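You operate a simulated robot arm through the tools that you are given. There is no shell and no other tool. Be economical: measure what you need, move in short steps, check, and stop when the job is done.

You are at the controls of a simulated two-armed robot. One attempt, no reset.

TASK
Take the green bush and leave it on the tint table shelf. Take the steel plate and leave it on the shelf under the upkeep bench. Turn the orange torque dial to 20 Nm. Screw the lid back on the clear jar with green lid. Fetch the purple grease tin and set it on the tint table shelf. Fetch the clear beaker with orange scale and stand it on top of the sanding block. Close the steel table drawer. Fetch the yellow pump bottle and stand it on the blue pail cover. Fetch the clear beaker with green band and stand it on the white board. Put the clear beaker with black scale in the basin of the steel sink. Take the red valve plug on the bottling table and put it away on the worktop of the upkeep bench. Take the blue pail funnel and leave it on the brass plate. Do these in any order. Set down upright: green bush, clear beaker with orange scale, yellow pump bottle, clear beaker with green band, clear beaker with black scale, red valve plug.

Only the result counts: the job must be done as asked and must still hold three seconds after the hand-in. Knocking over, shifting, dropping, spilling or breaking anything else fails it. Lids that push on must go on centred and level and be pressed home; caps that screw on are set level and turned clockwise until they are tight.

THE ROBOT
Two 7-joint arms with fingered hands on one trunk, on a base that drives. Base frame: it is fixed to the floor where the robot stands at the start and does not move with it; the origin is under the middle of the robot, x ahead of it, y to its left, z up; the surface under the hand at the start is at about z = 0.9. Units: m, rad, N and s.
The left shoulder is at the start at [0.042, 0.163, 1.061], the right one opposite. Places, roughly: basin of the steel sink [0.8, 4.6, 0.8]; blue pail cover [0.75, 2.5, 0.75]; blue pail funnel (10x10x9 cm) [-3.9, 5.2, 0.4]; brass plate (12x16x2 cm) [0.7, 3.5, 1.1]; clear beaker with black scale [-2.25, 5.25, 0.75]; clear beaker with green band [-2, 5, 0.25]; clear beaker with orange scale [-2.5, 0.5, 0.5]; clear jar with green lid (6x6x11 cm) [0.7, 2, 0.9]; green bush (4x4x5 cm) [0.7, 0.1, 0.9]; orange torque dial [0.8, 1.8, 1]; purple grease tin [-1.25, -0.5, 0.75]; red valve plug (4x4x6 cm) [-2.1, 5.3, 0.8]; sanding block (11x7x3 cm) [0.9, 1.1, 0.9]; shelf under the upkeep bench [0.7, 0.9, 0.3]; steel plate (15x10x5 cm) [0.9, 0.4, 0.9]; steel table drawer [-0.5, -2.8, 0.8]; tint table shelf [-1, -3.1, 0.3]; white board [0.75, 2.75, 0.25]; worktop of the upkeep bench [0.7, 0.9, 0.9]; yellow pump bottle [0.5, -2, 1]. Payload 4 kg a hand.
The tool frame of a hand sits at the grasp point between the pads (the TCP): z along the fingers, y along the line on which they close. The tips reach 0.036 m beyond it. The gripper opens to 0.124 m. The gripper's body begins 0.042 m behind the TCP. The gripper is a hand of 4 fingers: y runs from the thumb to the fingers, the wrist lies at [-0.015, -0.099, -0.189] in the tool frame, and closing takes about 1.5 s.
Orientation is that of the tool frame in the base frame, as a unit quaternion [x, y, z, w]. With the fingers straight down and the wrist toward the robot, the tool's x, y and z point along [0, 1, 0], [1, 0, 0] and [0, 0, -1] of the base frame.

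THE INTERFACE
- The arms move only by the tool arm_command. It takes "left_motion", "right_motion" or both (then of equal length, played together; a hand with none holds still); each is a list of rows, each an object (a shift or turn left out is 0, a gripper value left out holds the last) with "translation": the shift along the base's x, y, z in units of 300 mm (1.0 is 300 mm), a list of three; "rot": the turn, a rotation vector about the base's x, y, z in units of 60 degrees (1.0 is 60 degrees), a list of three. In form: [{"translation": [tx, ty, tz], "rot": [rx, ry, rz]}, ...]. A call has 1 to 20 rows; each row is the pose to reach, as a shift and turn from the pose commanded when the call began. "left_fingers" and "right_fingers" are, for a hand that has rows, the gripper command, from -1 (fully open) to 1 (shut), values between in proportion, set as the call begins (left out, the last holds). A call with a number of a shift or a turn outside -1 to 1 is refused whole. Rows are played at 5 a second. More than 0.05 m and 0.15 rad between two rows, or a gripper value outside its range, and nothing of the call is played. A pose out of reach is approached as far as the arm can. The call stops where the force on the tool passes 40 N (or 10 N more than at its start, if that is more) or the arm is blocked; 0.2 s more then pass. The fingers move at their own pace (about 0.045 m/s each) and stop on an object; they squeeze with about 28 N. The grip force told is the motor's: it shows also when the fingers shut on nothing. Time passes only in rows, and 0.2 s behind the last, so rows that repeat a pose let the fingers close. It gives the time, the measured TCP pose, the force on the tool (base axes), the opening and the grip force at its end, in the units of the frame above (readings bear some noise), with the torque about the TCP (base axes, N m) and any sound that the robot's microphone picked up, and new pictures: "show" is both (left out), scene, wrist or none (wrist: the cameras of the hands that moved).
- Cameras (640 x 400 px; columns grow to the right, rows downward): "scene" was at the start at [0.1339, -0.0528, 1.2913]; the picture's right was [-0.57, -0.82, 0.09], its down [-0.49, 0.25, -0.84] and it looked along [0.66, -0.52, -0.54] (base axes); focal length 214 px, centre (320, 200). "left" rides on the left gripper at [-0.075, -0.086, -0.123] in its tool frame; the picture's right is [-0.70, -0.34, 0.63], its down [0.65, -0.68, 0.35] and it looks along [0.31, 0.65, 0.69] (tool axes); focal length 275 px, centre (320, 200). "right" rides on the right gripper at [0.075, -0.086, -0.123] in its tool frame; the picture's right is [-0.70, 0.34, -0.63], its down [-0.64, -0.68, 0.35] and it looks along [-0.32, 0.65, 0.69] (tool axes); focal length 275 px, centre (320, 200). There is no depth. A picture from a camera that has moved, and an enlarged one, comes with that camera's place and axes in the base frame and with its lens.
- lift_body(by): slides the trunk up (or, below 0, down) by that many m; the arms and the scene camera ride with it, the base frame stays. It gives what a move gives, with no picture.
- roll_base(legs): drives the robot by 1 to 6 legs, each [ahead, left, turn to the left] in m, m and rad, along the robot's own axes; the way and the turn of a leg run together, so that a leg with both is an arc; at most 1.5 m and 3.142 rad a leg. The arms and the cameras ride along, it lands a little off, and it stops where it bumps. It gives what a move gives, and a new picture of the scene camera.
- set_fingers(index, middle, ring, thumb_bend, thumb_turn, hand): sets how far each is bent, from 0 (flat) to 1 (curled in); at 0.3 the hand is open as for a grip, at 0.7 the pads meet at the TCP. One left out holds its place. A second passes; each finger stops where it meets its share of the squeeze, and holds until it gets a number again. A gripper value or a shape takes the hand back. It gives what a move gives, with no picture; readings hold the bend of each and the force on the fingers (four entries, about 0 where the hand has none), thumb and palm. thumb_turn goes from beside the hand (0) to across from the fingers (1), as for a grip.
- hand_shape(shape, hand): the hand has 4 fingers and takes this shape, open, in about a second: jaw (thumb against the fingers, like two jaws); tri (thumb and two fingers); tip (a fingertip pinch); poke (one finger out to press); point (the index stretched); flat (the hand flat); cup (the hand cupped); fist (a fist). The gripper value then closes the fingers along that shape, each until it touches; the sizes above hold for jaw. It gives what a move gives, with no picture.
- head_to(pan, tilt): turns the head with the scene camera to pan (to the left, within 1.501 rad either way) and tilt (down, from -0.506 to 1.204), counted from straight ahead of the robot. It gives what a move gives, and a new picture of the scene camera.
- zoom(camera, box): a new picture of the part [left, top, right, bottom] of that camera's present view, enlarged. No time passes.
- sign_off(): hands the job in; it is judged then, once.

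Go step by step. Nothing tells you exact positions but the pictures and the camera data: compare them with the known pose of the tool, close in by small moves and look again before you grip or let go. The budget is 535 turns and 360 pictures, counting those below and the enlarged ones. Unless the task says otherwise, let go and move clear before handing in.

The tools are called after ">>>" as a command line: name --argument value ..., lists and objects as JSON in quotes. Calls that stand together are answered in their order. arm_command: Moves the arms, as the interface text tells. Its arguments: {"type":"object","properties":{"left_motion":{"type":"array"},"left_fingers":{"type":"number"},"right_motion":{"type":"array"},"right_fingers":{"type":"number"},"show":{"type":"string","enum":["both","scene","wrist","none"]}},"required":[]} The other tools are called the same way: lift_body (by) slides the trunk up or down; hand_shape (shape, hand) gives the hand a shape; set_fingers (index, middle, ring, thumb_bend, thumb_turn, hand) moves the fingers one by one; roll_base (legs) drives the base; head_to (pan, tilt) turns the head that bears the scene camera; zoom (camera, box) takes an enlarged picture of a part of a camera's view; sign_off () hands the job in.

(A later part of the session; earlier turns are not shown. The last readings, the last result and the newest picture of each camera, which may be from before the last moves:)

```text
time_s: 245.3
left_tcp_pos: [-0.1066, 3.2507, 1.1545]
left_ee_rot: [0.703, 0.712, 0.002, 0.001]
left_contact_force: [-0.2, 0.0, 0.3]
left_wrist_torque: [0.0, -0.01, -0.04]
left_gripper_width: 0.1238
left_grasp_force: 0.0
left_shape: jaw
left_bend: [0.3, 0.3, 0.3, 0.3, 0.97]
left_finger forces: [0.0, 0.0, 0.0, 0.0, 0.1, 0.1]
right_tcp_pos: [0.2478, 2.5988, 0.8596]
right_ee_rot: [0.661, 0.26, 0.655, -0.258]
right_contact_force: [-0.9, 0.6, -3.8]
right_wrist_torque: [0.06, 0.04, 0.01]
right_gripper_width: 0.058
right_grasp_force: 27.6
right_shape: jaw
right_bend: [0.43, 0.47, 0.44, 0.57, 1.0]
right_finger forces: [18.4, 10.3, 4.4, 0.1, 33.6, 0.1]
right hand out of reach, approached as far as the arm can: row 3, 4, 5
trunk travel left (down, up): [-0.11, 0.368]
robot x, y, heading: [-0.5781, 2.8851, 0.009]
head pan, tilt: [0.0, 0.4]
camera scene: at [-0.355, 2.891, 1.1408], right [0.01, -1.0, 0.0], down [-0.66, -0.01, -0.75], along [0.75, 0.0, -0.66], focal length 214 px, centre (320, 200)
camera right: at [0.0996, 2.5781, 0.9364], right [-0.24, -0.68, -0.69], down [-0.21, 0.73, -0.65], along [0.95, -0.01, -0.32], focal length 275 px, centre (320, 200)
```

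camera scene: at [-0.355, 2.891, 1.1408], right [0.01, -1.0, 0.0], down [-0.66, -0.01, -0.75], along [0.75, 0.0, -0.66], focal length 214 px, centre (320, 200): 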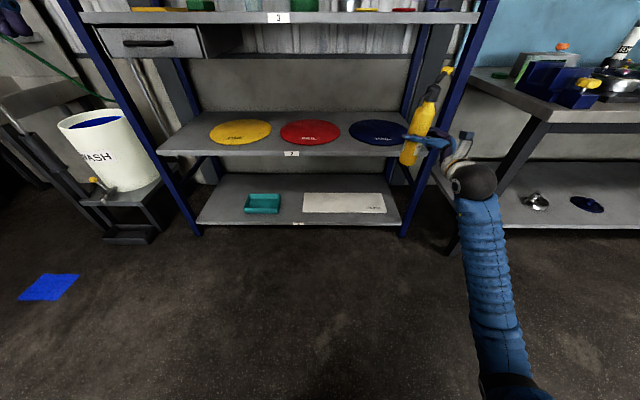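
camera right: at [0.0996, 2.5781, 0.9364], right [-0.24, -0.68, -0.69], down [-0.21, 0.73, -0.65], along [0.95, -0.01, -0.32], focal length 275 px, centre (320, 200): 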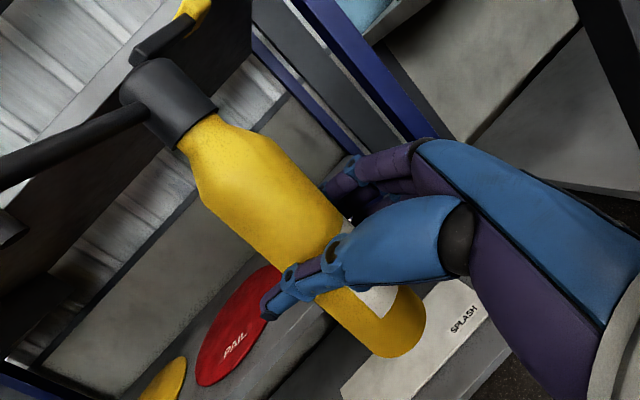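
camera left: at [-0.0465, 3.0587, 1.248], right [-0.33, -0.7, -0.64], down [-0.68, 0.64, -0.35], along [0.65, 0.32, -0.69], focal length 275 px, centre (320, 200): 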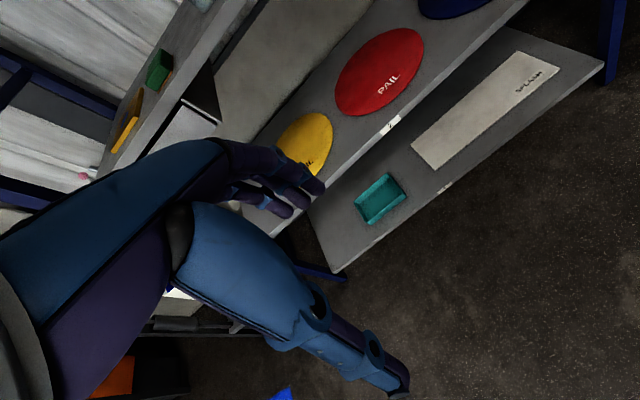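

The wrist now clears the post. Roll in toward the shelf.

>>> roll_base --legs '[[0.42, 0, 0]]'

>>> arm_command --right_motion '[{"translation": [0.05, 0.04, -0.08]}, {"translation": [0.1, 0.08, -0.16]}]' --show "wrist"

```text
time_s: 247.9
left_tcp_pos: [0.318, 3.2531, 1.1538]
left_ee_rot: [0.701, 0.713, 0.003, 0.0]
left_contact_force: [1.2, 0.2, -1.1]
left_wrist_torque: [0.02, 0.01, -0.01]
left_gripper_width: 0.1238
left_grasp_force: 0.0
left_shape: jaw
left_bend: [0.3, 0.3, 0.3, 0.3, 0.97]
left_finger forces: [0.0, 0.0, 0.1, 0.0, 0.1, 0.1]
right_tcp_pos: [0.6721, 2.6048, 0.8577]
right_ee_rot: [0.66, 0.26, 0.656, -0.258]
right_contact_force: [0.8, 0.3, -5.2]
right_wrist_torque: [-0.02, 0.07, 0.01]
right_gripper_width: 0.0581
right_grasp_force: 28.3
right_shape: jaw
right_bend: [0.43, 0.47, 0.44, 0.57, 1.0]
right_finger forces: [18.5, 10.3, 4.4, 0.0, 33.6, 0.0]
trunk travel left (down, up): [-0.11, 0.368]
robot x, y, heading: [-0.1511, 2.8914, 0.008]
head pan, tilt: [0.0, 0.4]
camera scene: at [0.0694, 2.894, 1.1407], right [0.01, -1.0, 0.0], down [-0.66, -0.01, -0.75], along [0.75, 0.01, -0.66], focal length 214 px, centre (320, 200)
```

scene: 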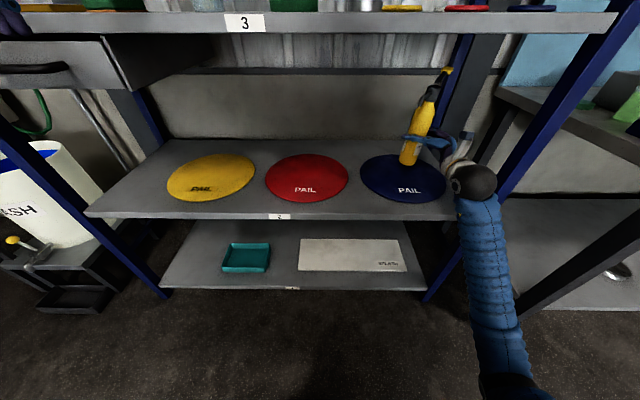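

```text
time_s: 248.5
left_tcp_pos: [0.3167, 3.2525, 1.1556]
left_ee_rot: [0.702, 0.712, 0.002, -0.001]
left_contact_force: [1.0, 0.4, 0.6]
left_wrist_torque: [-0.02, 0.01, 0.03]
left_gripper_width: 0.1238
left_grasp_force: 0.0
left_shape: jaw
left_bend: [0.3, 0.3, 0.3, 0.3, 0.97]
left_finger forces: [0.0, 0.1, 0.1, 0.1, 0.1, 0.1]
right_tcp_pos: [0.7009, 2.6274, 0.8114]
right_ee_rot: [0.66, 0.26, 0.656, -0.258]
right_contact_force: [0.1, 0.6, -4.8]
right_wrist_torque: [0.0, 0.09, -0.01]
right_gripper_width: 0.058
right_grasp_force: 27.6
right_shape: jaw
right_bend: [0.43, 0.47, 0.44, 0.57, 1.0]
right_finger forces: [18.3, 10.2, 4.3, 0.1, 33.5, 0.0]
trunk travel left (down, up): [-0.11, 0.368]
robot x, y, heading: [-0.1536, 2.8913, 0.011]
head pan, tilt: [0.0, 0.4]
camera right: at [0.5536, 2.6061, 0.8887], right [-0.24, -0.68, -0.69], down [-0.22, 0.73, -0.65], along [0.95, 0.0, -0.32], focal length 275 px, centre (320, 200)
```

right: 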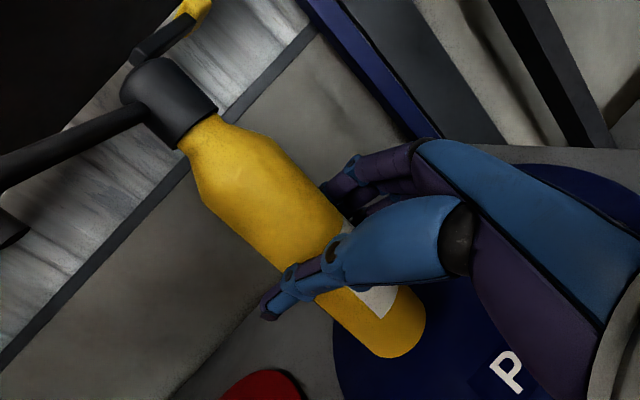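

>>> arm_command --right_motion '[{"translation": [0.05, -0.05, -0.04]}, {"translation": [0.1, -0.1, -0.08]}, {"translation": [0.1, -0.1, -0.12]}]' --show "wrist"

```text
time_s: 249.3
left_tcp_pos: [0.3173, 3.2534, 1.1554]
left_ee_rot: [0.701, 0.713, 0.002, 0.0]
left_contact_force: [-0.1, -0.4, -0.4]
left_wrist_torque: [-0.02, 0.0, -0.03]
left_gripper_width: 0.1238
left_grasp_force: 0.1
left_shape: jaw
left_bend: [0.3, 0.3, 0.3, 0.3, 0.97]
left_finger forces: [0.0, 0.0, 0.0, 0.1, 0.0, 0.0]
right_tcp_pos: [0.7324, 2.5983, 0.7756]
right_ee_rot: [0.66, 0.26, 0.655, -0.259]
right_contact_force: [-0.5, -0.4, -4.6]
right_wrist_torque: [-0.03, 0.12, -0.01]
right_gripper_width: 0.0578
right_grasp_force: 28.4
right_shape: jaw
right_bend: [0.43, 0.47, 0.44, 0.57, 1.0]
right_finger forces: [18.3, 10.4, 4.3, 0.0, 33.4, 0.0]
trunk travel left (down, up): [-0.11, 0.368]
robot x, y, heading: [-0.1529, 2.8886, 0.007]
head pan, tilt: [0.0, 0.4]
camera right: at [0.5843, 2.5775, 0.8508], right [-0.24, -0.68, -0.69], down [-0.22, 0.73, -0.65], along [0.95, 0.0, -0.32], focal length 275 px, centre (320, 200)
```

right: 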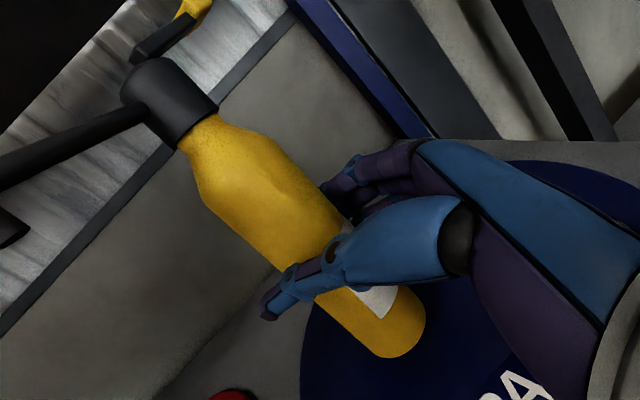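

Continue down in small steps watching the force.

>>> arm_command --right_motion '[{"translation": [0, 0, -0.015]}, {"translation": [0, 0, -0.03]}]' --show "none"

>>> arm_command --right_motion '[{"translation": [0, 0, -0.01]}, {"translation": [0, 0, -0.02]}]' --show "none"

```text
time_s: 249.9
left_tcp_pos: [0.3174, 3.2535, 1.1555]
left_ee_rot: [0.702, 0.713, 0.003, 0.0]
left_contact_force: [-0.5, 0.5, 0.4]
left_wrist_torque: [-0.01, 0.04, -0.01]
left_gripper_width: 0.1238
left_grasp_force: 0.1
left_shape: jaw
left_bend: [0.3, 0.3, 0.3, 0.3, 0.97]
left_finger forces: [0.1, 0.1, 0.1, 0.0, 0.0, 0.0]
right_tcp_pos: [0.7321, 2.5983, 0.7644]
right_ee_rot: [0.661, 0.259, 0.655, -0.259]
right_contact_force: [0.3, 0.0, -5.0]
right_wrist_torque: [0.01, 0.05, -0.03]
right_gripper_width: 0.0578
right_grasp_force: 27.7
right_shape: jaw
right_bend: [0.43, 0.47, 0.44, 0.57, 1.0]
right_finger forces: [18.3, 10.3, 4.4, 0.0, 33.4, 0.0]
trunk travel left (down, up): [-0.11, 0.368]
robot x, y, heading: [-0.1514, 2.8957, 0.008]
head pan, tilt: [0.0, 0.4]
```

```text
time_s: 250.5
left_tcp_pos: [0.3178, 3.2532, 1.1546]
left_ee_rot: [0.701, 0.713, 0.002, -0.001]
left_contact_force: [0.5, 0.2, 0.1]
left_wrist_torque: [-0.02, -0.01, -0.04]
left_gripper_width: 0.1238
left_grasp_force: 0.0
left_shape: jaw
left_bend: [0.3, 0.3, 0.3, 0.3, 0.97]
left_finger forces: [0.0, 0.0, 0.1, 0.0, 0.0, 0.0]
right_tcp_pos: [0.7301, 2.5976, 0.7615]
right_ee_rot: [0.66, 0.261, 0.655, -0.259]
right_contact_force: [0.0, -0.1, -4.6]
right_wrist_torque: [-0.02, 0.11, -0.03]
right_gripper_width: 0.0579
right_grasp_force: 27.6
right_shape: jaw
right_bend: [0.43, 0.47, 0.44, 0.57, 1.0]
right_finger forces: [18.3, 10.3, 4.4, 0.0, 33.3, 0.1]
trunk travel left (down, up): [-0.11, 0.368]
robot x, y, heading: [-0.153, 2.8902, 0.01]
head pan, tilt: [0.0, 0.4]
```

>>> arm_command --right_motion '[{"translation": [0, 0, -0.01]}, {"translation": [0, 0, -0.02]}]' --show "none"

>>> arm_command --right_motion '[{"translation": [0, 0, -0.01]}, {"translation": [0, 0, -0.02]}]' --show "none"

```text
time_s: 251.1
left_tcp_pos: [0.3172, 3.2535, 1.1555]
left_ee_rot: [0.701, 0.713, 0.002, 0.0]
left_contact_force: [-0.3, 0.3, 0.6]
left_wrist_torque: [0.0, 0.01, -0.01]
left_gripper_width: 0.1237
left_grasp_force: 0.1
left_shape: jaw
left_bend: [0.3, 0.3, 0.3, 0.3, 0.97]
left_finger forces: [0.0, 0.0, 0.0, 0.1, 0.0, 0.0]
right_tcp_pos: [0.7315, 2.5979, 0.7558]
right_ee_rot: [0.661, 0.259, 0.655, -0.259]
right_contact_force: [0.2, -0.4, -4.5]
right_wrist_torque: [-0.04, 0.08, -0.02]
right_gripper_width: 0.0582
right_grasp_force: 27.6
right_shape: jaw
right_bend: [0.43, 0.47, 0.44, 0.57, 1.0]
right_finger forces: [18.3, 10.3, 4.4, 0.0, 33.3, 0.0]
trunk travel left (down, up): [-0.11, 0.368]
robot x, y, heading: [-0.1506, 2.8937, 0.012]
head pan, tilt: [0.0, 0.4]
```

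```text
time_s: 251.7
left_tcp_pos: [0.3174, 3.2537, 1.1562]
left_ee_rot: [0.701, 0.713, 0.002, 0.001]
left_contact_force: [0.3, 0.0, -0.2]
left_wrist_torque: [0.01, 0.0, -0.01]
left_gripper_width: 0.1238
left_grasp_force: 0.1
left_shape: jaw
left_bend: [0.3, 0.3, 0.3, 0.3, 0.97]
left_finger forces: [0.0, 0.1, 0.0, 0.0, 0.1, 0.0]
right_tcp_pos: [0.7317, 2.598, 0.7488]
right_ee_rot: [0.66, 0.259, 0.655, -0.259]
right_contact_force: [0.4, -0.3, -4.3]
right_wrist_torque: [-0.02, 0.05, 0.01]
right_gripper_width: 0.0582
right_grasp_force: 27.9
right_shape: jaw
right_bend: [0.43, 0.47, 0.44, 0.57, 1.0]
right_finger forces: [18.4, 10.2, 4.3, 0.0, 33.5, 0.0]
trunk travel left (down, up): [-0.11, 0.368]
robot x, y, heading: [-0.1579, 2.8951, 0.011]
head pan, tilt: [0.0, 0.4]
```

>>> arm_command --right_motion '[{"translation": [0, 0, -0.01]}, {"translation": [0, 0, -0.02]}]' --show "none"

>>> arm_command --right_motion '[{"translation": [0, 0, -0.01]}]' --show "both"

```text
time_s: 252.3
left_tcp_pos: [0.3159, 3.2531, 1.1556]
left_ee_rot: [0.702, 0.712, 0.003, 0.001]
left_contact_force: [-0.3, 0.3, -0.5]
left_wrist_torque: [0.03, 0.03, 0.0]
left_gripper_width: 0.1239
left_grasp_force: 0.0
left_shape: jaw
left_bend: [0.3, 0.3, 0.3, 0.3, 0.97]
left_finger forces: [0.0, 0.0, 0.0, 0.1, 0.1, 0.1]
right_tcp_pos: [0.731, 2.5974, 0.7449]
right_ee_rot: [0.659, 0.261, 0.656, -0.259]
right_contact_force: [2.1, 1.0, 6.3]
right_wrist_torque: [-0.1, -0.25, 0.03]
right_gripper_width: 0.0582
right_grasp_force: 27.8
right_shape: jaw
right_bend: [0.43, 0.47, 0.44, 0.57, 0.99]
right_finger forces: [18.6, 10.3, 4.4, 0.0, 33.3, 0.0]
trunk travel left (down, up): [-0.11, 0.368]
robot x, y, heading: [-0.1539, 2.8912, 0.007]
head pan, tilt: [0.0, 0.4]
```

```text
time_s: 252.7
left_tcp_pos: [0.3151, 3.2538, 1.1555]
left_ee_rot: [0.701, 0.713, 0.002, 0.002]
left_contact_force: [-0.4, 0.8, -0.5]
left_wrist_torque: [-0.01, 0.02, 0.0]
left_gripper_width: 0.1239
left_grasp_force: 0.1
left_shape: jaw
left_bend: [0.3, 0.3, 0.3, 0.3, 0.97]
left_finger forces: [0.1, 0.0, 0.0, 0.0, 0.0, 0.1]
right_tcp_pos: [0.7317, 2.5983, 0.7447]
right_ee_rot: [0.657, 0.26, 0.658, -0.26]
right_contact_force: [3.0, 3.1, 15.7]
right_wrist_torque: [-0.14, -0.56, 0.13]
right_gripper_width: 0.0579
right_grasp_force: 28.1
right_shape: jaw
right_bend: [0.43, 0.47, 0.44, 0.57, 0.98]
right_finger forces: [19.1, 10.1, 4.4, 0.1, 32.8, 0.0]
trunk travel left (down, up): [-0.11, 0.368]
robot x, y, heading: [-0.1551, 2.8922, 0.004]
head pan, tilt: [0.0, 0.4]
camera scene: at [0.0673, 2.8947, 1.1417], right [0.01, -1.0, 0.0], down [-0.66, -0.01, -0.75], along [0.75, 0.01, -0.66], focal length 214 px, centre (320, 200)
camera right: at [0.5824, 2.577, 0.82], right [-0.23, -0.68, -0.69], down [-0.21, 0.73, -0.65], along [0.95, 0.0, -0.32], focal length 275 px, centre (320, 200)
```

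scene: 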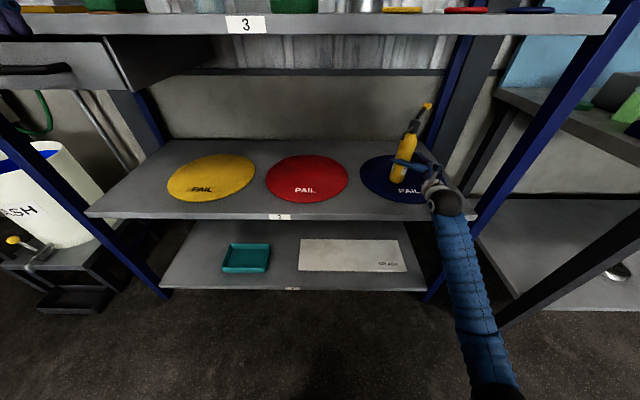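
right: 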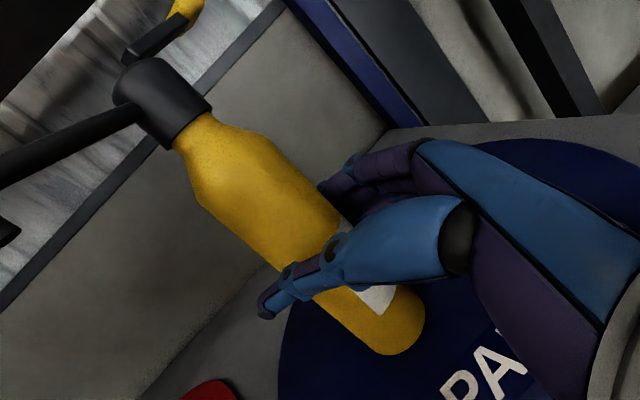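

>>> zoom --camera "scene" --box '[350, 90, 470, 220]'

```text
3.08 times, centred on (410, 155) of scene
camera zoom: at [0.0673, 2.8947, 1.1417], right [0.01, -1.0, 0.0], down [-0.66, -0.01, -0.75], along [0.75, 0.01, -0.66], focal length 660 px, centre (43, 338)
```

zoom: 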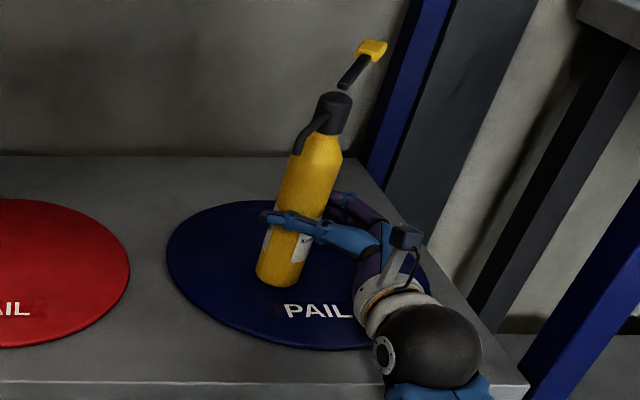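

The bottle stands nearly vertical (≈2°) on the disc. Release and retreat along the finger direction.

>>> arm_command --right_motion '[{"translation": [0, 0, 0.005]}, {"translation": [0, 0, 0.005]}, {"translation": [0, 0, 0.005]}, {"translation": [0, 0, 0.005]}, {"translation": [0, 0, 0.005]}, {"translation": [0, 0, 0.005]}]' --right_fingers -0.6 --show "both"

```text
time_s: 254.1
left_tcp_pos: [0.3159, 3.2535, 1.1557]
left_ee_rot: [0.701, 0.713, 0.003, 0.0]
left_contact_force: [-0.4, -0.5, 1.1]
left_wrist_torque: [0.01, -0.01, 0.01]
left_gripper_width: 0.1238
left_grasp_force: 0.1
left_shape: jaw
left_bend: [0.3, 0.3, 0.3, 0.3, 0.97]
left_finger forces: [0.0, 0.0, 0.1, 0.0, 0.1, 0.1]
right_tcp_pos: [0.7318, 2.5972, 0.7414]
right_ee_rot: [0.661, 0.26, 0.655, -0.258]
right_contact_force: [0.2, 0.7, -0.8]
right_wrist_torque: [0.0, -0.02, -0.03]
right_gripper_width: 0.0993
right_grasp_force: 0.0
right_shape: jaw
right_bend: [0.32, 0.35, 0.34, 0.0, 0.98]
right_finger forces: [0.0, 0.0, 0.0, 0.0, 0.0, 0.0]
trunk travel left (down, up): [-0.11, 0.368]
robot x, y, heading: [-0.1489, 2.8944, 0.008]
head pan, tilt: [0.0, 0.4]
camera scene: at [0.0685, 2.8941, 1.141], right [0.01, -1.0, 0.0], down [-0.66, -0.01, -0.75], along [0.75, 0.01, -0.66], focal length 214 px, centre (320, 200)
camera right: at [0.5834, 2.576, 0.8187], right [-0.24, -0.68, -0.69], down [-0.22, 0.73, -0.65], along [0.95, 0.0, -0.32], focal length 275 px, centre (320, 200)
```

scene: 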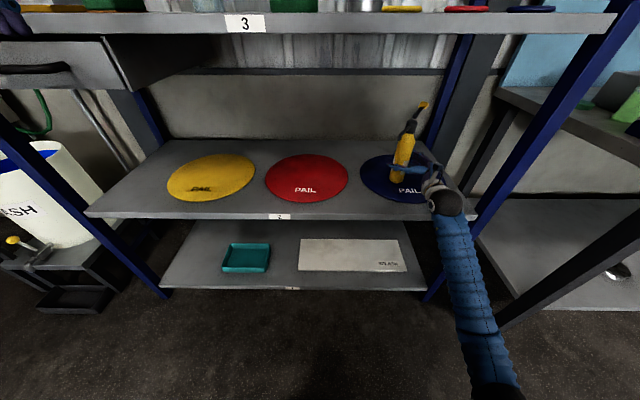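
right: 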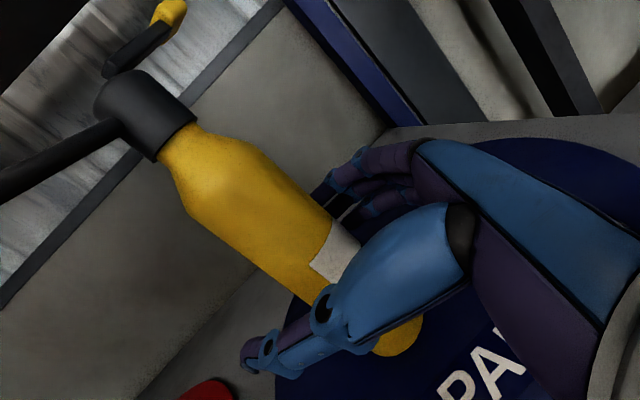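

Standing free. Retreat.

>>> arm_command --right_motion '[{"translation": [-0.08, -0.075, 0]}, {"translation": [-0.16, -0.15, 0]}, {"translation": [-0.25, -0.23, 0.01]}, {"translation": [-0.36, -0.26, 0.02]}, {"translation": [-0.5, -0.26, 0.02]}, {"translation": [-0.64, -0.26, 0.02]}]' --right_fingers -1 --show "scene"

>>> zoom --camera "scene" --box '[350, 80, 470, 220]'

```text
time_s: 255.5
left_tcp_pos: [0.3161, 3.2547, 1.1551]
left_ee_rot: [0.702, 0.713, 0.003, -0.001]
left_contact_force: [-0.3, 0.0, -0.2]
left_wrist_torque: [-0.01, -0.03, -0.02]
left_gripper_width: 0.1238
left_grasp_force: 0.1
left_shape: jaw
left_bend: [0.3, 0.3, 0.3, 0.3, 0.97]
left_finger forces: [0.1, 0.0, 0.0, 0.1, 0.0, 0.1]
right_tcp_pos: [0.5396, 2.5209, 0.7503]
right_ee_rot: [0.659, 0.26, 0.656, -0.26]
right_contact_force: [-0.3, -1.2, -0.2]
right_wrist_torque: [0.03, 0.02, 0.0]
right_gripper_width: 0.1238
right_grasp_force: 0.1
right_shape: jaw
right_bend: [0.3, 0.3, 0.3, 0.3, 0.98]
right_finger forces: [0.0, 0.1, 0.0, 0.1, 0.0, 0.0]
trunk travel left (down, up): [-0.11, 0.368]
robot x, y, heading: [-0.1525, 2.8951, 0.011]
head pan, tilt: [0.0, 0.4]
camera scene: at [0.0682, 2.8942, 1.1411], right [0.01, -1.0, 0.0], down [-0.66, -0.01, -0.75], along [0.75, 0.01, -0.66], focal length 214 px, centre (320, 200)
```

scene: 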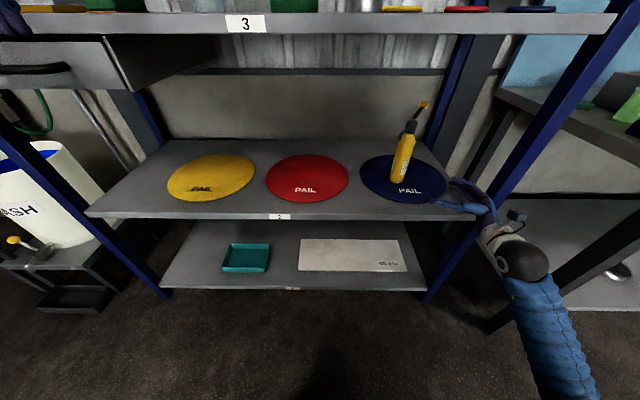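

```text
2.86 times, centred on (410, 150) of scene
camera zoom: at [0.0682, 2.8942, 1.1411], right [0.01, -1.0, 0.0], down [-0.66, -0.01, -0.75], along [0.75, 0.01, -0.66], focal length 613 px, centre (63, 343)
```

zoom: 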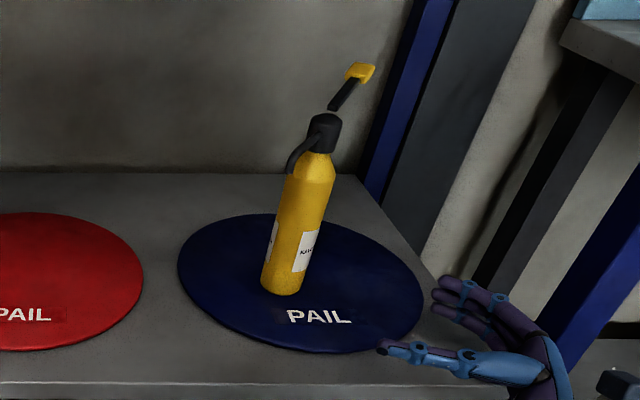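

The yellow bottle stands on the blue pail cover. Now back off, raise, return the right hand to natural pose and move to the dial/jar area (y≈1.9).

>>> roll_base --legs '[[-0.4, 0, 0]]'

>>> lift_body --by 0.25

>>> arm_command --right_motion '[{"translation": [0, 0, 0.1], "rot": [-0.117, 0.05, 0.051]}, {"translation": [0, 0, 0.2], "rot": [-0.234, 0.101, 0.102]}, {"translation": [0, 0, 0.3], "rot": [-0.351, 0.152, 0.153]}, {"translation": [0, 0, 0.4], "rot": [-0.468, 0.202, 0.205]}, {"translation": [0, 0, 0.45], "rot": [-0.585, 0.253, 0.256]}, {"translation": [0, 0, 0.5], "rot": [-0.702, 0.303, 0.307]}]' --show "none"

>>> arm_command --right_motion '[{"translation": [0, 0, 0], "rot": [-0.117, 0.05, 0.051]}, {"translation": [0, 0, 0], "rot": [-0.234, 0.101, 0.102]}, {"translation": [0, 0, 0], "rot": [-0.351, 0.152, 0.153]}, {"translation": [0, 0, 0], "rot": [-0.468, 0.202, 0.205]}, {"translation": [0, 0, 0], "rot": [-0.585, 0.253, 0.256]}, {"translation": [0, 0, 0], "rot": [-0.702, 0.303, 0.307]}]' --show "none"

>>> roll_base --legs '[[0, -0.95, 0]]'

>>> head_to --pan 0 --tilt 0.5

```text
time_s: 258.0
left_tcp_pos: [-0.0937, 3.251, 1.1559]
left_ee_rot: [0.701, 0.713, 0.004, 0.0]
left_contact_force: [-1.1, 0.5, 0.9]
left_wrist_torque: [-0.01, 0.01, -0.03]
left_gripper_width: 0.1238
left_grasp_force: 0.1
left_shape: jaw
left_bend: [0.3, 0.3, 0.3, 0.3, 0.97]
left_finger forces: [0.0, 0.0, 0.1, 0.0, 0.0, 0.1]
right_tcp_pos: [0.1303, 2.5164, 0.7499]
right_ee_rot: [0.659, 0.261, 0.656, -0.259]
right_contact_force: [0.0, -0.6, -0.4]
right_wrist_torque: [0.04, -0.01, 0.0]
right_gripper_width: 0.1239
right_grasp_force: 0.1
right_shape: jaw
right_bend: [0.3, 0.3, 0.3, 0.3, 0.98]
right_finger forces: [0.1, 0.1, 0.0, 0.0, 0.0, 0.1]
trunk travel left (down, up): [-0.11, 0.368]
robot x, y, heading: [-0.5659, 2.8905, 0.006]
head pan, tilt: [0.0, 0.4]
camera scene: at [-0.3417, 2.8905, 1.1412], right [0.01, -1.0, 0.0], down [-0.66, -0.01, -0.75], along [0.75, 0.01, -0.66], focal length 214 px, centre (320, 200)
```

scene: 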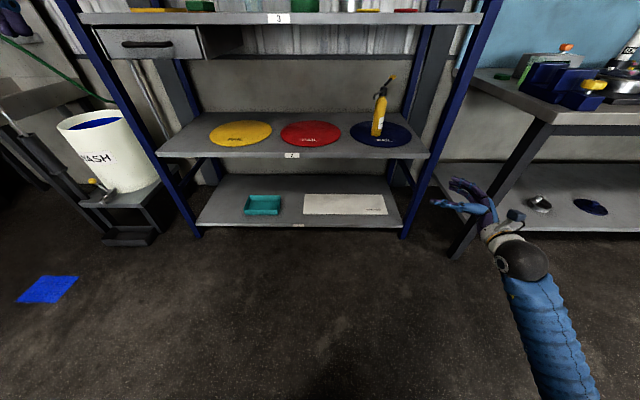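

```text
time_s: 260.6
left_tcp_pos: [-0.0945, 3.2504, 1.406]
left_ee_rot: [0.702, 0.712, 0.003, 0.0]
left_contact_force: [-0.6, 0.5, -0.1]
left_wrist_torque: [0.0, -0.01, 0.01]
left_gripper_width: 0.1237
left_grasp_force: 0.1
left_shape: jaw
left_bend: [0.3, 0.3, 0.3, 0.3, 0.97]
left_finger forces: [0.0, 0.0, 0.0, 0.0, 0.1, 0.0]
right_tcp_pos: [0.1314, 2.5171, 0.9976]
right_ee_rot: [0.66, 0.26, 0.655, -0.26]
right_contact_force: [0.9, -0.5, -0.5]
right_wrist_torque: [0.01, 0.03, 0.01]
right_gripper_width: 0.1236
right_grasp_force: 0.1
right_shape: jaw
right_bend: [0.3, 0.3, 0.3, 0.3, 0.98]
right_finger forces: [0.1, 0.1, 0.1, 0.1, 0.1, 0.1]
trunk travel left (down, up): [-0.36, 0.118]
robot x, y, heading: [-0.5663, 2.8887, 0.004]
head pan, tilt: [0.0, 0.4]
```

```text
time_s: 262.0
left_tcp_pos: [-0.0939, 3.2515, 1.4054]
left_ee_rot: [0.702, 0.712, 0.003, -0.001]
left_contact_force: [-0.6, 0.1, 0.8]
left_wrist_torque: [0.02, 0.03, 0.01]
left_gripper_width: 0.1238
left_grasp_force: 0.0
left_shape: jaw
left_bend: [0.3, 0.3, 0.3, 0.3, 0.97]
left_finger forces: [0.1, 0.0, 0.0, 0.1, 0.1, 0.0]
right_tcp_pos: [0.1301, 2.518, 1.1485]
right_ee_rot: [0.752, 0.533, 0.36, -0.142]
right_contact_force: [-0.2, 0.2, -0.5]
right_wrist_torque: [-0.01, -0.02, -0.02]
right_gripper_width: 0.1239
right_grasp_force: 0.1
right_shape: jaw
right_bend: [0.3, 0.3, 0.3, 0.3, 0.98]
right_finger forces: [0.1, 0.1, 0.1, 0.1, 0.0, 0.0]
trunk travel left (down, up): [-0.36, 0.118]
robot x, y, heading: [-0.5596, 2.8873, 0.011]
head pan, tilt: [0.0, 0.4]
```

```text
time_s: 263.4
left_tcp_pos: [-0.0943, 3.2515, 1.4057]
left_ee_rot: [0.701, 0.713, 0.002, 0.001]
left_contact_force: [0.1, -0.1, -0.2]
left_wrist_torque: [0.02, 0.03, 0.0]
left_gripper_width: 0.1237
left_grasp_force: 0.0
left_shape: jaw
left_bend: [0.3, 0.3, 0.3, 0.3, 0.97]
left_finger forces: [0.0, 0.0, 0.0, 0.0, 0.1, 0.0]
right_tcp_pos: [0.1317, 2.5165, 1.1491]
right_ee_rot: [0.706, 0.708, -0.001, 0.0]
right_contact_force: [0.4, -0.4, 0.4]
right_wrist_torque: [0.01, 0.0, -0.03]
right_gripper_width: 0.1237
right_grasp_force: 0.0
right_shape: jaw
right_bend: [0.3, 0.3, 0.3, 0.3, 0.98]
right_finger forces: [0.0, 0.1, 0.0, 0.0, 0.0, 0.0]
trunk travel left (down, up): [-0.36, 0.118]
robot x, y, heading: [-0.5654, 2.8902, 0.011]
head pan, tilt: [0.0, 0.4]
```

```text
time_s: 268.3
left_tcp_pos: [-0.0883, 2.3025, 1.4045]
left_ee_rot: [0.712, 0.702, 0.003, 0.0]
left_contact_force: [-0.2, -0.2, 0.0]
left_wrist_torque: [0.04, 0.0, 0.0]
left_gripper_width: 0.1234
left_grasp_force: 0.0
left_shape: jaw
left_bend: [0.3, 0.3, 0.3, 0.3, 0.97]
left_finger forces: [0.1, 0.0, 0.0, 0.0, 0.0, 0.1]
right_tcp_pos: [0.1152, 1.5628, 1.1499]
right_ee_rot: [0.718, 0.696, 0.0, 0.001]
right_contact_force: [-0.5, -0.2, -0.1]
right_wrist_torque: [0.01, 0.03, 0.01]
right_gripper_width: 0.1239
right_grasp_force: 0.0
right_shape: jaw
right_bend: [0.3, 0.3, 0.3, 0.3, 0.98]
right_finger forces: [0.0, 0.1, 0.1, 0.0, 0.0, 0.0]
trunk travel left (down, up): [-0.36, 0.118]
robot x, y, heading: [-0.5675, 1.9543, -0.022]
head pan, tilt: [0.0, 0.4]
camera scene: at [-0.468, 1.952, 1.4454], right [-0.02, -1.0, 0.0], down [-0.42, 0.01, -0.91], along [0.91, -0.02, -0.42], focal length 214 px, centre (320, 200)
```

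scene: 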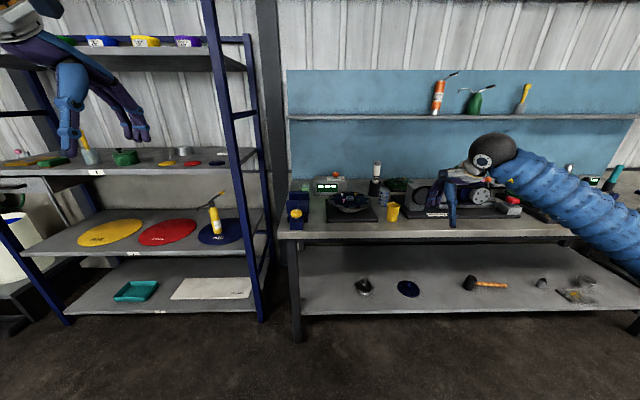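

```text
time_s: 269.0
left_tcp_pos: [-0.0874, 2.3021, 1.4063]
left_ee_rot: [0.712, 0.702, 0.002, 0.0]
left_contact_force: [-0.3, 0.2, -0.3]
left_wrist_torque: [-0.02, 0.01, 0.0]
left_gripper_width: 0.124
left_grasp_force: 0.1
left_shape: jaw
left_bend: [0.3, 0.3, 0.3, 0.3, 0.97]
left_finger forces: [0.0, 0.0, 0.1, 0.0, 0.0, 0.1]
right_tcp_pos: [0.1149, 1.5626, 1.1495]
right_ee_rot: [0.717, 0.697, -0.001, -0.001]
right_contact_force: [0.1, -0.4, -1.0]
right_wrist_torque: [0.01, 0.01, -0.04]
right_gripper_width: 0.1237
right_grasp_force: 0.3
right_shape: jaw
right_bend: [0.3, 0.3, 0.3, 0.3, 0.98]
right_finger forces: [0.0, 0.1, 0.0, 0.0, 0.1, 0.0]
trunk travel left (down, up): [-0.36, 0.118]
robot x, y, heading: [-0.5679, 1.9532, -0.016]
head pan, tilt: [0.0, 0.499]
camera scene: at [-0.4699, 1.9523, 1.4364], right [-0.02, -1.0, 0.0], down [-0.51, 0.01, -0.86], along [0.86, -0.02, -0.51], focal length 214 px, centre (320, 200)
```

scene: 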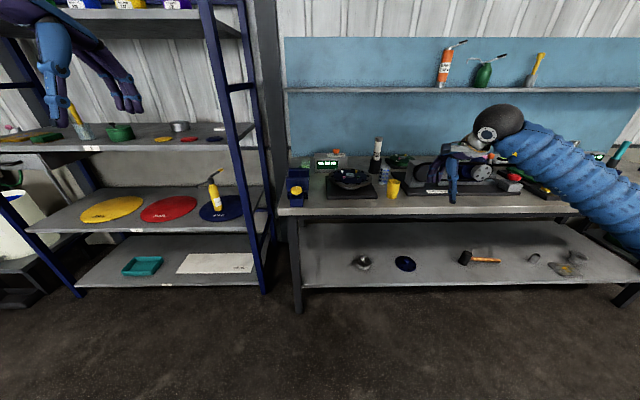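

>>> zoom --camera "scene" --box '[270, 125, 430, 215]'

```text
4.00 times, centred on (350, 170) of scene
camera zoom: at [-0.4699, 1.9523, 1.4364], right [-0.02, -1.0, 0.0], down [-0.51, 0.01, -0.86], along [0.86, -0.02, -0.51], focal length 858 px, centre (200, 320)
```

zoom: 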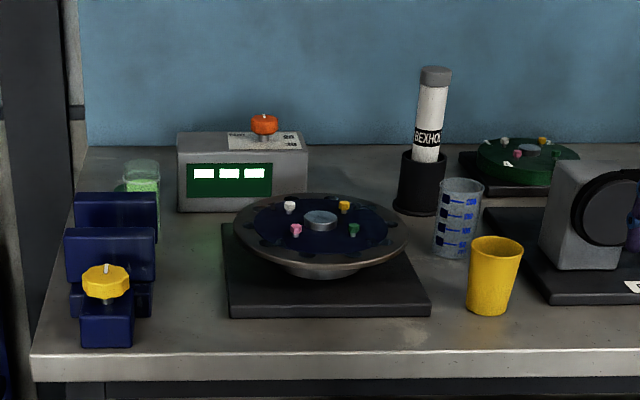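

The orange dial sits on a box at about (0.84, 1.82); the clear jar at (0.69, 2.01) seems held in a blue vise. Raise the right hand and drive closer to see.

>>> arm_command --right_motion '[{"translation": [-0.05, 0, 0.14]}, {"translation": [-0.1, 0, 0.28]}, {"translation": [-0.15, 0, 0.4]}]' --show "none"

>>> roll_base --legs '[[0.5, -0.05, 0.02]]'

>>> head_to --pan 0.05 --tilt 0.65

>>> zoom --camera "scene" --box '[150, 90, 430, 260]'

```text
time_s: 269.8
left_tcp_pos: [-0.0875, 2.3015, 1.4058]
left_ee_rot: [0.712, 0.702, 0.002, 0.001]
left_contact_force: [0.3, -0.4, -0.3]
left_wrist_torque: [0.01, 0.0, -0.04]
left_gripper_width: 0.1238
left_grasp_force: 0.1
left_shape: jaw
left_bend: [0.3, 0.3, 0.3, 0.3, 0.97]
left_finger forces: [0.0, 0.0, 0.1, 0.0, 0.1, 0.0]
right_tcp_pos: [0.0684, 1.5647, 1.2704]
right_ee_rot: [0.717, 0.697, 0.0, 0.0]
right_contact_force: [-0.8, -1.1, 0.3]
right_wrist_torque: [0.03, 0.02, 0.0]
right_gripper_width: 0.1238
right_grasp_force: 0.2
right_shape: jaw
right_bend: [0.3, 0.3, 0.3, 0.3, 0.98]
right_finger forces: [0.0, 0.0, 0.0, 0.0, 0.0, 0.0]
trunk travel left (down, up): [-0.36, 0.118]
robot x, y, heading: [-0.5664, 1.9553, -0.023]
head pan, tilt: [0.0, 0.499]
```

```text
time_s: 272.7
left_tcp_pos: [0.4045, 2.2566, 1.4035]
left_ee_rot: [0.706, 0.709, 0.002, 0.0]
left_contact_force: [-0.3, -0.2, 0.5]
left_wrist_torque: [0.04, 0.0, 0.0]
left_gripper_width: 0.1236
left_grasp_force: 0.0
left_shape: jaw
left_bend: [0.3, 0.3, 0.3, 0.3, 0.97]
left_finger forces: [0.0, 0.1, 0.0, 0.0, 0.1, 0.1]
right_tcp_pos: [0.5748, 1.5208, 1.2689]
right_ee_rot: [0.71, 0.704, 0.0, 0.0]
right_contact_force: [0.0, 0.3, -0.6]
right_wrist_torque: [-0.02, -0.01, -0.02]
right_gripper_width: 0.1234
right_grasp_force: 0.0
right_shape: jaw
right_bend: [0.3, 0.3, 0.3, 0.3, 0.98]
right_finger forces: [0.1, 0.0, 0.0, 0.0, 0.0, 0.0]
trunk travel left (down, up): [-0.36, 0.118]
robot x, y, heading: [-0.0712, 1.8996, 0.001]
head pan, tilt: [0.0, 0.499]
camera scene: at [0.0277, 1.8988, 1.4363], right [0.0, -1.0, 0.0], down [-0.51, 0.0, -0.86], along [0.86, 0.0, -0.51], focal length 214 px, centre (320, 200)
```

scene: 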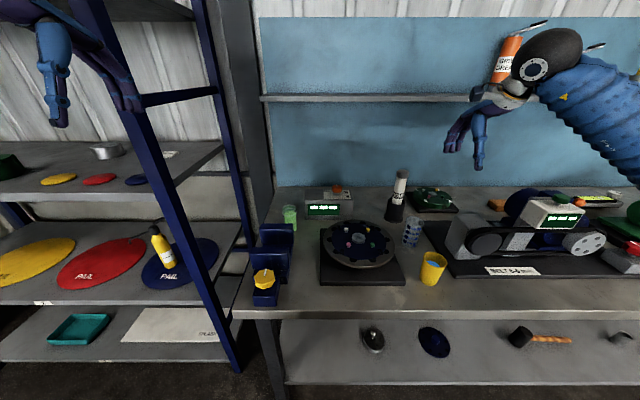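

```text
time_s: 273.4
left_tcp_pos: [0.4029, 2.2566, 1.405]
left_ee_rot: [0.704, 0.71, 0.002, 0.0]
left_contact_force: [-0.3, 0.0, -1.1]
left_wrist_torque: [0.0, 0.05, -0.01]
left_gripper_width: 0.1238
left_grasp_force: 0.1
left_shape: jaw
left_bend: [0.3, 0.3, 0.3, 0.3, 0.97]
left_finger forces: [0.0, 0.2, 0.0, 0.0, 0.0, 0.0]
right_tcp_pos: [0.5753, 1.5204, 1.2689]
right_ee_rot: [0.71, 0.704, 0.0, 0.0]
right_contact_force: [0.1, -0.2, 0.4]
right_wrist_torque: [0.02, 0.0, 0.01]
right_gripper_width: 0.1236
right_grasp_force: 0.0
right_shape: jaw
right_bend: [0.3, 0.3, 0.3, 0.3, 0.98]
right_finger forces: [0.1, 0.0, 0.0, 0.1, 0.0, 0.1]
trunk travel left (down, up): [-0.36, 0.118]
robot x, y, heading: [-0.0685, 1.9031, 0.003]
head pan, tilt: [0.051, 0.649]
camera scene: at [0.0223, 1.9031, 1.4232], right [0.05, -1.0, 0.0], down [-0.63, -0.03, -0.78], along [0.77, 0.04, -0.63], focal length 214 px, centre (320, 200)
```

scene: 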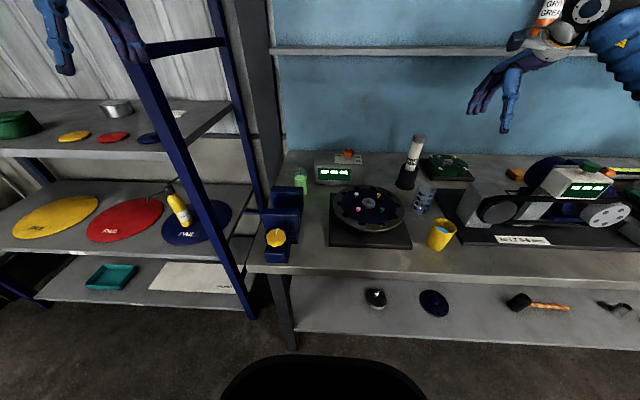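

```text
2.29 times, centred on (290, 175) of scene
camera zoom: at [0.0223, 1.9031, 1.4232], right [0.05, -1.0, 0.0], down [-0.63, -0.03, -0.78], along [0.77, 0.04, -0.63], focal length 490 px, centre (389, 257)
```

zoom: 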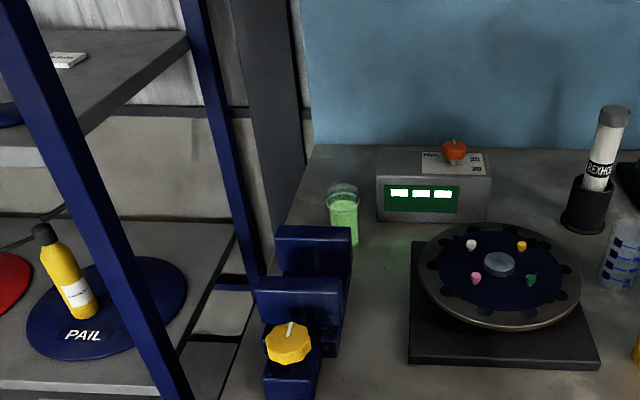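

>>> zoom --camera "scene" --box '[280, 135, 380, 200]'

```text
6.15 times, centred on (330, 168) of scene
camera zoom: at [0.0223, 1.9031, 1.4232], right [0.05, -1.0, 0.0], down [-0.63, -0.03, -0.78], along [0.77, 0.04, -0.63], focal length 1320 px, centre (258, 400)
```

zoom: 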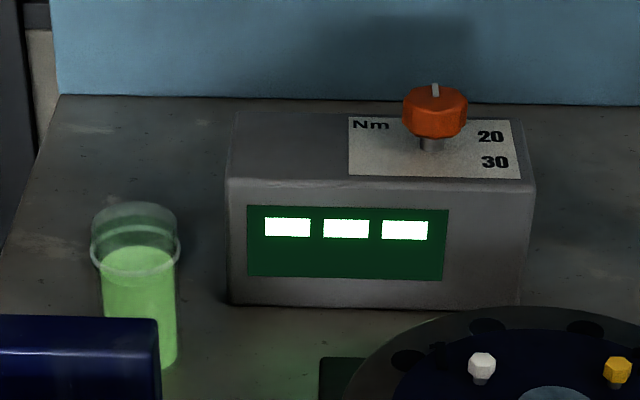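

Look at the dial scale from above with the right wrist camera.

>>> arm_command --right_motion '[{"translation": [0.06, 0.143, -0.03]}, {"translation": [0.12, 0.286, -0.06]}, {"translation": [0.18, 0.429, -0.1]}, {"translation": [0.24, 0.571, -0.13]}, {"translation": [0.3, 0.714, -0.16]}, {"translation": [0.36, 0.857, -0.2]}, {"translation": [0.417, 1.0, -0.23]}]' --show "wrist"

```text
time_s: 275.0
left_tcp_pos: [0.4046, 2.2574, 1.4046]
left_ee_rot: [0.706, 0.709, 0.002, 0.0]
left_contact_force: [-0.2, 0.5, -0.4]
left_wrist_torque: [-0.05, 0.06, 0.0]
left_gripper_width: 0.1238
left_grasp_force: 0.0
left_shape: jaw
left_bend: [0.3, 0.3, 0.3, 0.3, 0.97]
left_finger forces: [0.1, 0.1, 0.0, 0.0, 0.1, 0.0]
right_tcp_pos: [0.7001, 1.8203, 1.1997]
right_ee_rot: [0.71, 0.704, -0.001, 0.001]
right_contact_force: [-0.2, -0.8, -0.7]
right_wrist_torque: [-0.03, 0.04, -0.01]
right_gripper_width: 0.1238
right_grasp_force: 0.1
right_shape: jaw
right_bend: [0.3, 0.3, 0.3, 0.3, 0.98]
right_finger forces: [0.0, 0.0, 0.1, 0.0, 0.0, 0.0]
trunk travel left (down, up): [-0.36, 0.118]
robot x, y, heading: [-0.0711, 1.9013, 0.003]
head pan, tilt: [0.051, 0.649]
camera right: at [0.6146, 1.8963, 1.3238], right [0.33, -0.7, 0.63], down [-0.69, -0.64, -0.34], along [0.65, -0.32, -0.69], focal length 275 px, centre (320, 200)
```

right: 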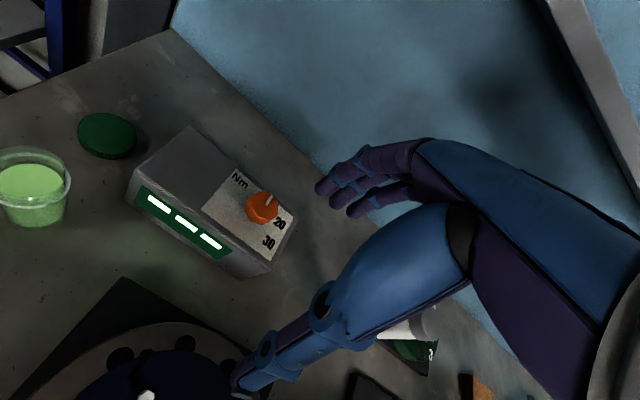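

>>> zoom --camera "right" --box '[190, 140, 320, 280]'

```text
2.86 times, centred on (255, 210) of right
camera zoom: at [0.6146, 1.8963, 1.3238], right [0.33, -0.7, 0.63], down [-0.69, -0.64, -0.34], along [0.65, -0.32, -0.69], focal length 786 px, centre (506, 171)
```

zoom: 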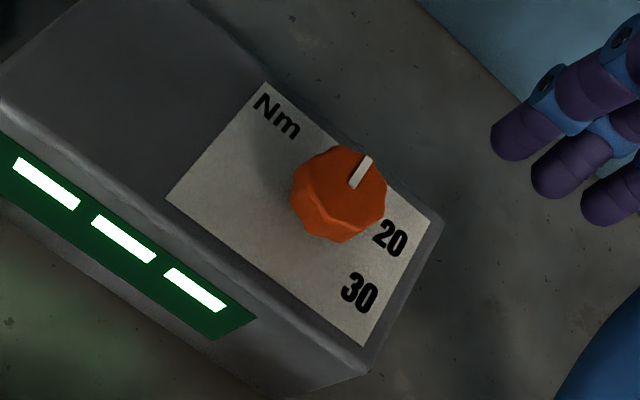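

Triangulated: dial axis at (0.820, 1.830), knob top z 1.027; pointer now points ~+8° (away), the "20" mark lies at −77°. So it needs ~85° clockwise. I position the right hand over it with +40° yaw.

>>> arm_command --right_motion '[{"translation": [0.08, 0.006, -0.03], "rot": [0, 0, 0.133]}, {"translation": [0.16, 0.013, -0.06], "rot": [0, 0, 0.267]}, {"translation": [0.24, 0.02, -0.1], "rot": [0, 0, 0.4]}, {"translation": [0.32, 0.026, -0.15], "rot": [0, 0, 0.533]}, {"translation": [0.4, 0.033, -0.2], "rot": [0, 0, 0.667]}]' --right_fingers -0.3 --show "wrist"

```text
time_s: 276.2
left_tcp_pos: [0.4038, 2.2559, 1.4059]
left_ee_rot: [0.705, 0.709, 0.003, -0.001]
left_contact_force: [0.2, -0.1, -0.7]
left_wrist_torque: [0.0, 0.03, -0.02]
left_gripper_width: 0.1236
left_grasp_force: 0.0
left_shape: jaw
left_bend: [0.3, 0.3, 0.3, 0.3, 0.97]
left_finger forces: [0.1, 0.0, 0.0, 0.1, 0.0, 0.1]
right_tcp_pos: [0.8198, 1.8318, 1.1383]
right_ee_rot: [0.426, 0.905, 0.0, -0.001]
right_contact_force: [-0.2, -0.7, 0.0]
right_wrist_torque: [-0.02, 0.01, 0.03]
right_gripper_width: 0.0811
right_grasp_force: 0.0
right_shape: jaw
right_bend: [0.36, 0.4, 0.38, 0.51, 0.99]
right_finger forces: [0.1, 0.0, 0.1, 0.0, 0.1, 0.0]
trunk travel left (down, up): [-0.36, 0.118]
robot x, y, heading: [-0.0725, 1.8999, -0.001]
head pan, tilt: [0.051, 0.649]
camera right: at [0.7054, 1.8343, 1.2623], right [0.7, -0.32, 0.63], down [-0.11, -0.93, -0.35], along [0.7, 0.17, -0.69], focal length 275 px, centre (320, 200)
```

right: 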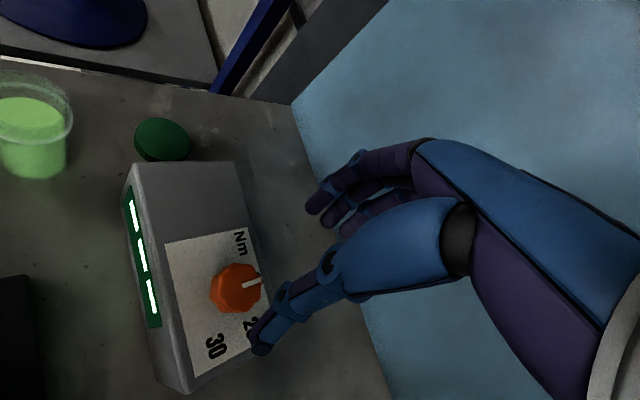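

>>> arm_command --right_motion '[{"translation": [-0.01, -0.007, -0.15]}, {"translation": [-0.01, -0.007, -0.25]}, {"translation": [-0.01, -0.007, -0.32]}]' --show "wrist"

```text
time_s: 277.0
left_tcp_pos: [0.4034, 2.2556, 1.4048]
left_ee_rot: [0.706, 0.709, 0.003, 0.0]
left_contact_force: [-0.4, -0.5, -0.3]
left_wrist_torque: [0.02, 0.01, 0.0]
left_gripper_width: 0.1242
left_grasp_force: 0.1
left_shape: jaw
left_bend: [0.3, 0.3, 0.3, 0.3, 0.97]
left_finger forces: [0.1, 0.0, 0.1, 0.0, 0.1, 0.0]
right_tcp_pos: [0.8135, 1.8278, 1.044]
right_ee_rot: [0.426, 0.905, -0.001, 0.0]
right_contact_force: [0.3, -0.1, 0.3]
right_wrist_torque: [0.0, -0.02, 0.03]
right_gripper_width: 0.081
right_grasp_force: 0.0
right_shape: jaw
right_bend: [0.36, 0.4, 0.38, 0.51, 0.99]
right_finger forces: [0.0, 0.0, 0.1, 0.0, 0.0, 0.0]
trunk travel left (down, up): [-0.36, 0.118]
robot x, y, heading: [-0.0747, 1.8971, -0.001]
head pan, tilt: [0.051, 0.649]
camera right: at [0.7008, 1.8306, 1.1681], right [0.7, -0.32, 0.63], down [-0.12, -0.93, -0.35], along [0.7, 0.17, -0.69], focal length 275 px, centre (320, 200)
```

right: 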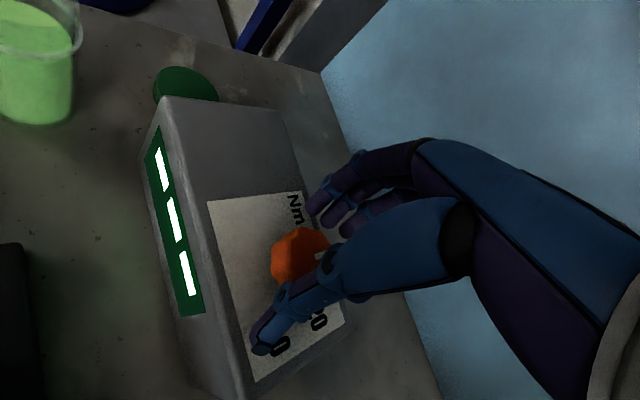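

>>> arm_command --right_motion '[{"translation": [0, 0.01, 0]}, {"translation": [0, 0.01, 0]}, {"translation": [0, 0.01, 0]}, {"translation": [0, 0.01, 0]}, {"translation": [0, 0.01, 0]}, {"translation": [0, 0.01, 0]}]' --right_fingers 1 --show "wrist"

```text
time_s: 278.4
left_tcp_pos: [0.4025, 2.2557, 1.4056]
left_ee_rot: [0.705, 0.709, 0.002, 0.001]
left_contact_force: [0.3, 0.9, 0.2]
left_wrist_torque: [-0.01, 0.0, 0.02]
left_gripper_width: 0.1238
left_grasp_force: 0.0
left_shape: jaw
left_bend: [0.3, 0.3, 0.3, 0.3, 0.97]
left_finger forces: [0.1, 0.0, 0.0, 0.1, 0.1, 0.0]
right_tcp_pos: [0.8142, 1.8306, 1.0446]
right_ee_rot: [0.426, 0.905, 0.0, -0.001]
right_contact_force: [-8.8, -5.6, -2.1]
right_wrist_torque: [0.15, -0.12, 0.06]
right_gripper_width: 0.0571
right_grasp_force: 27.9
right_shape: jaw
right_bend: [0.57, 0.59, 0.62, 0.52, 0.99]
right_finger forces: [13.0, 6.6, 0.0, 0.0, 28.2, 0.0]
trunk travel left (down, up): [-0.36, 0.118]
robot x, y, heading: [-0.0691, 1.8967, 0.003]
head pan, tilt: [0.051, 0.649]
camera right: at [0.7007, 1.833, 1.1679], right [0.7, -0.32, 0.63], down [-0.12, -0.93, -0.35], along [0.7, 0.17, -0.69], focal length 275 px, centre (320, 200)
```

right: 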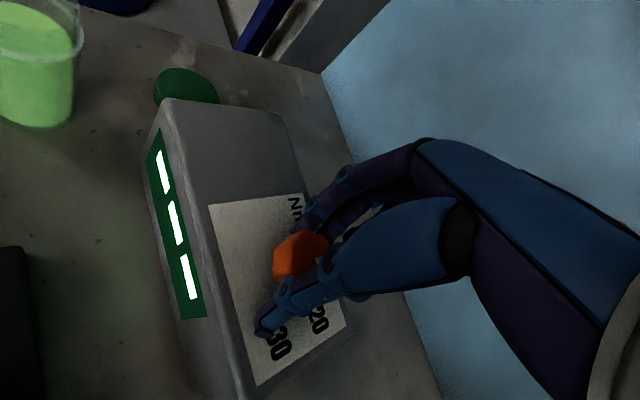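

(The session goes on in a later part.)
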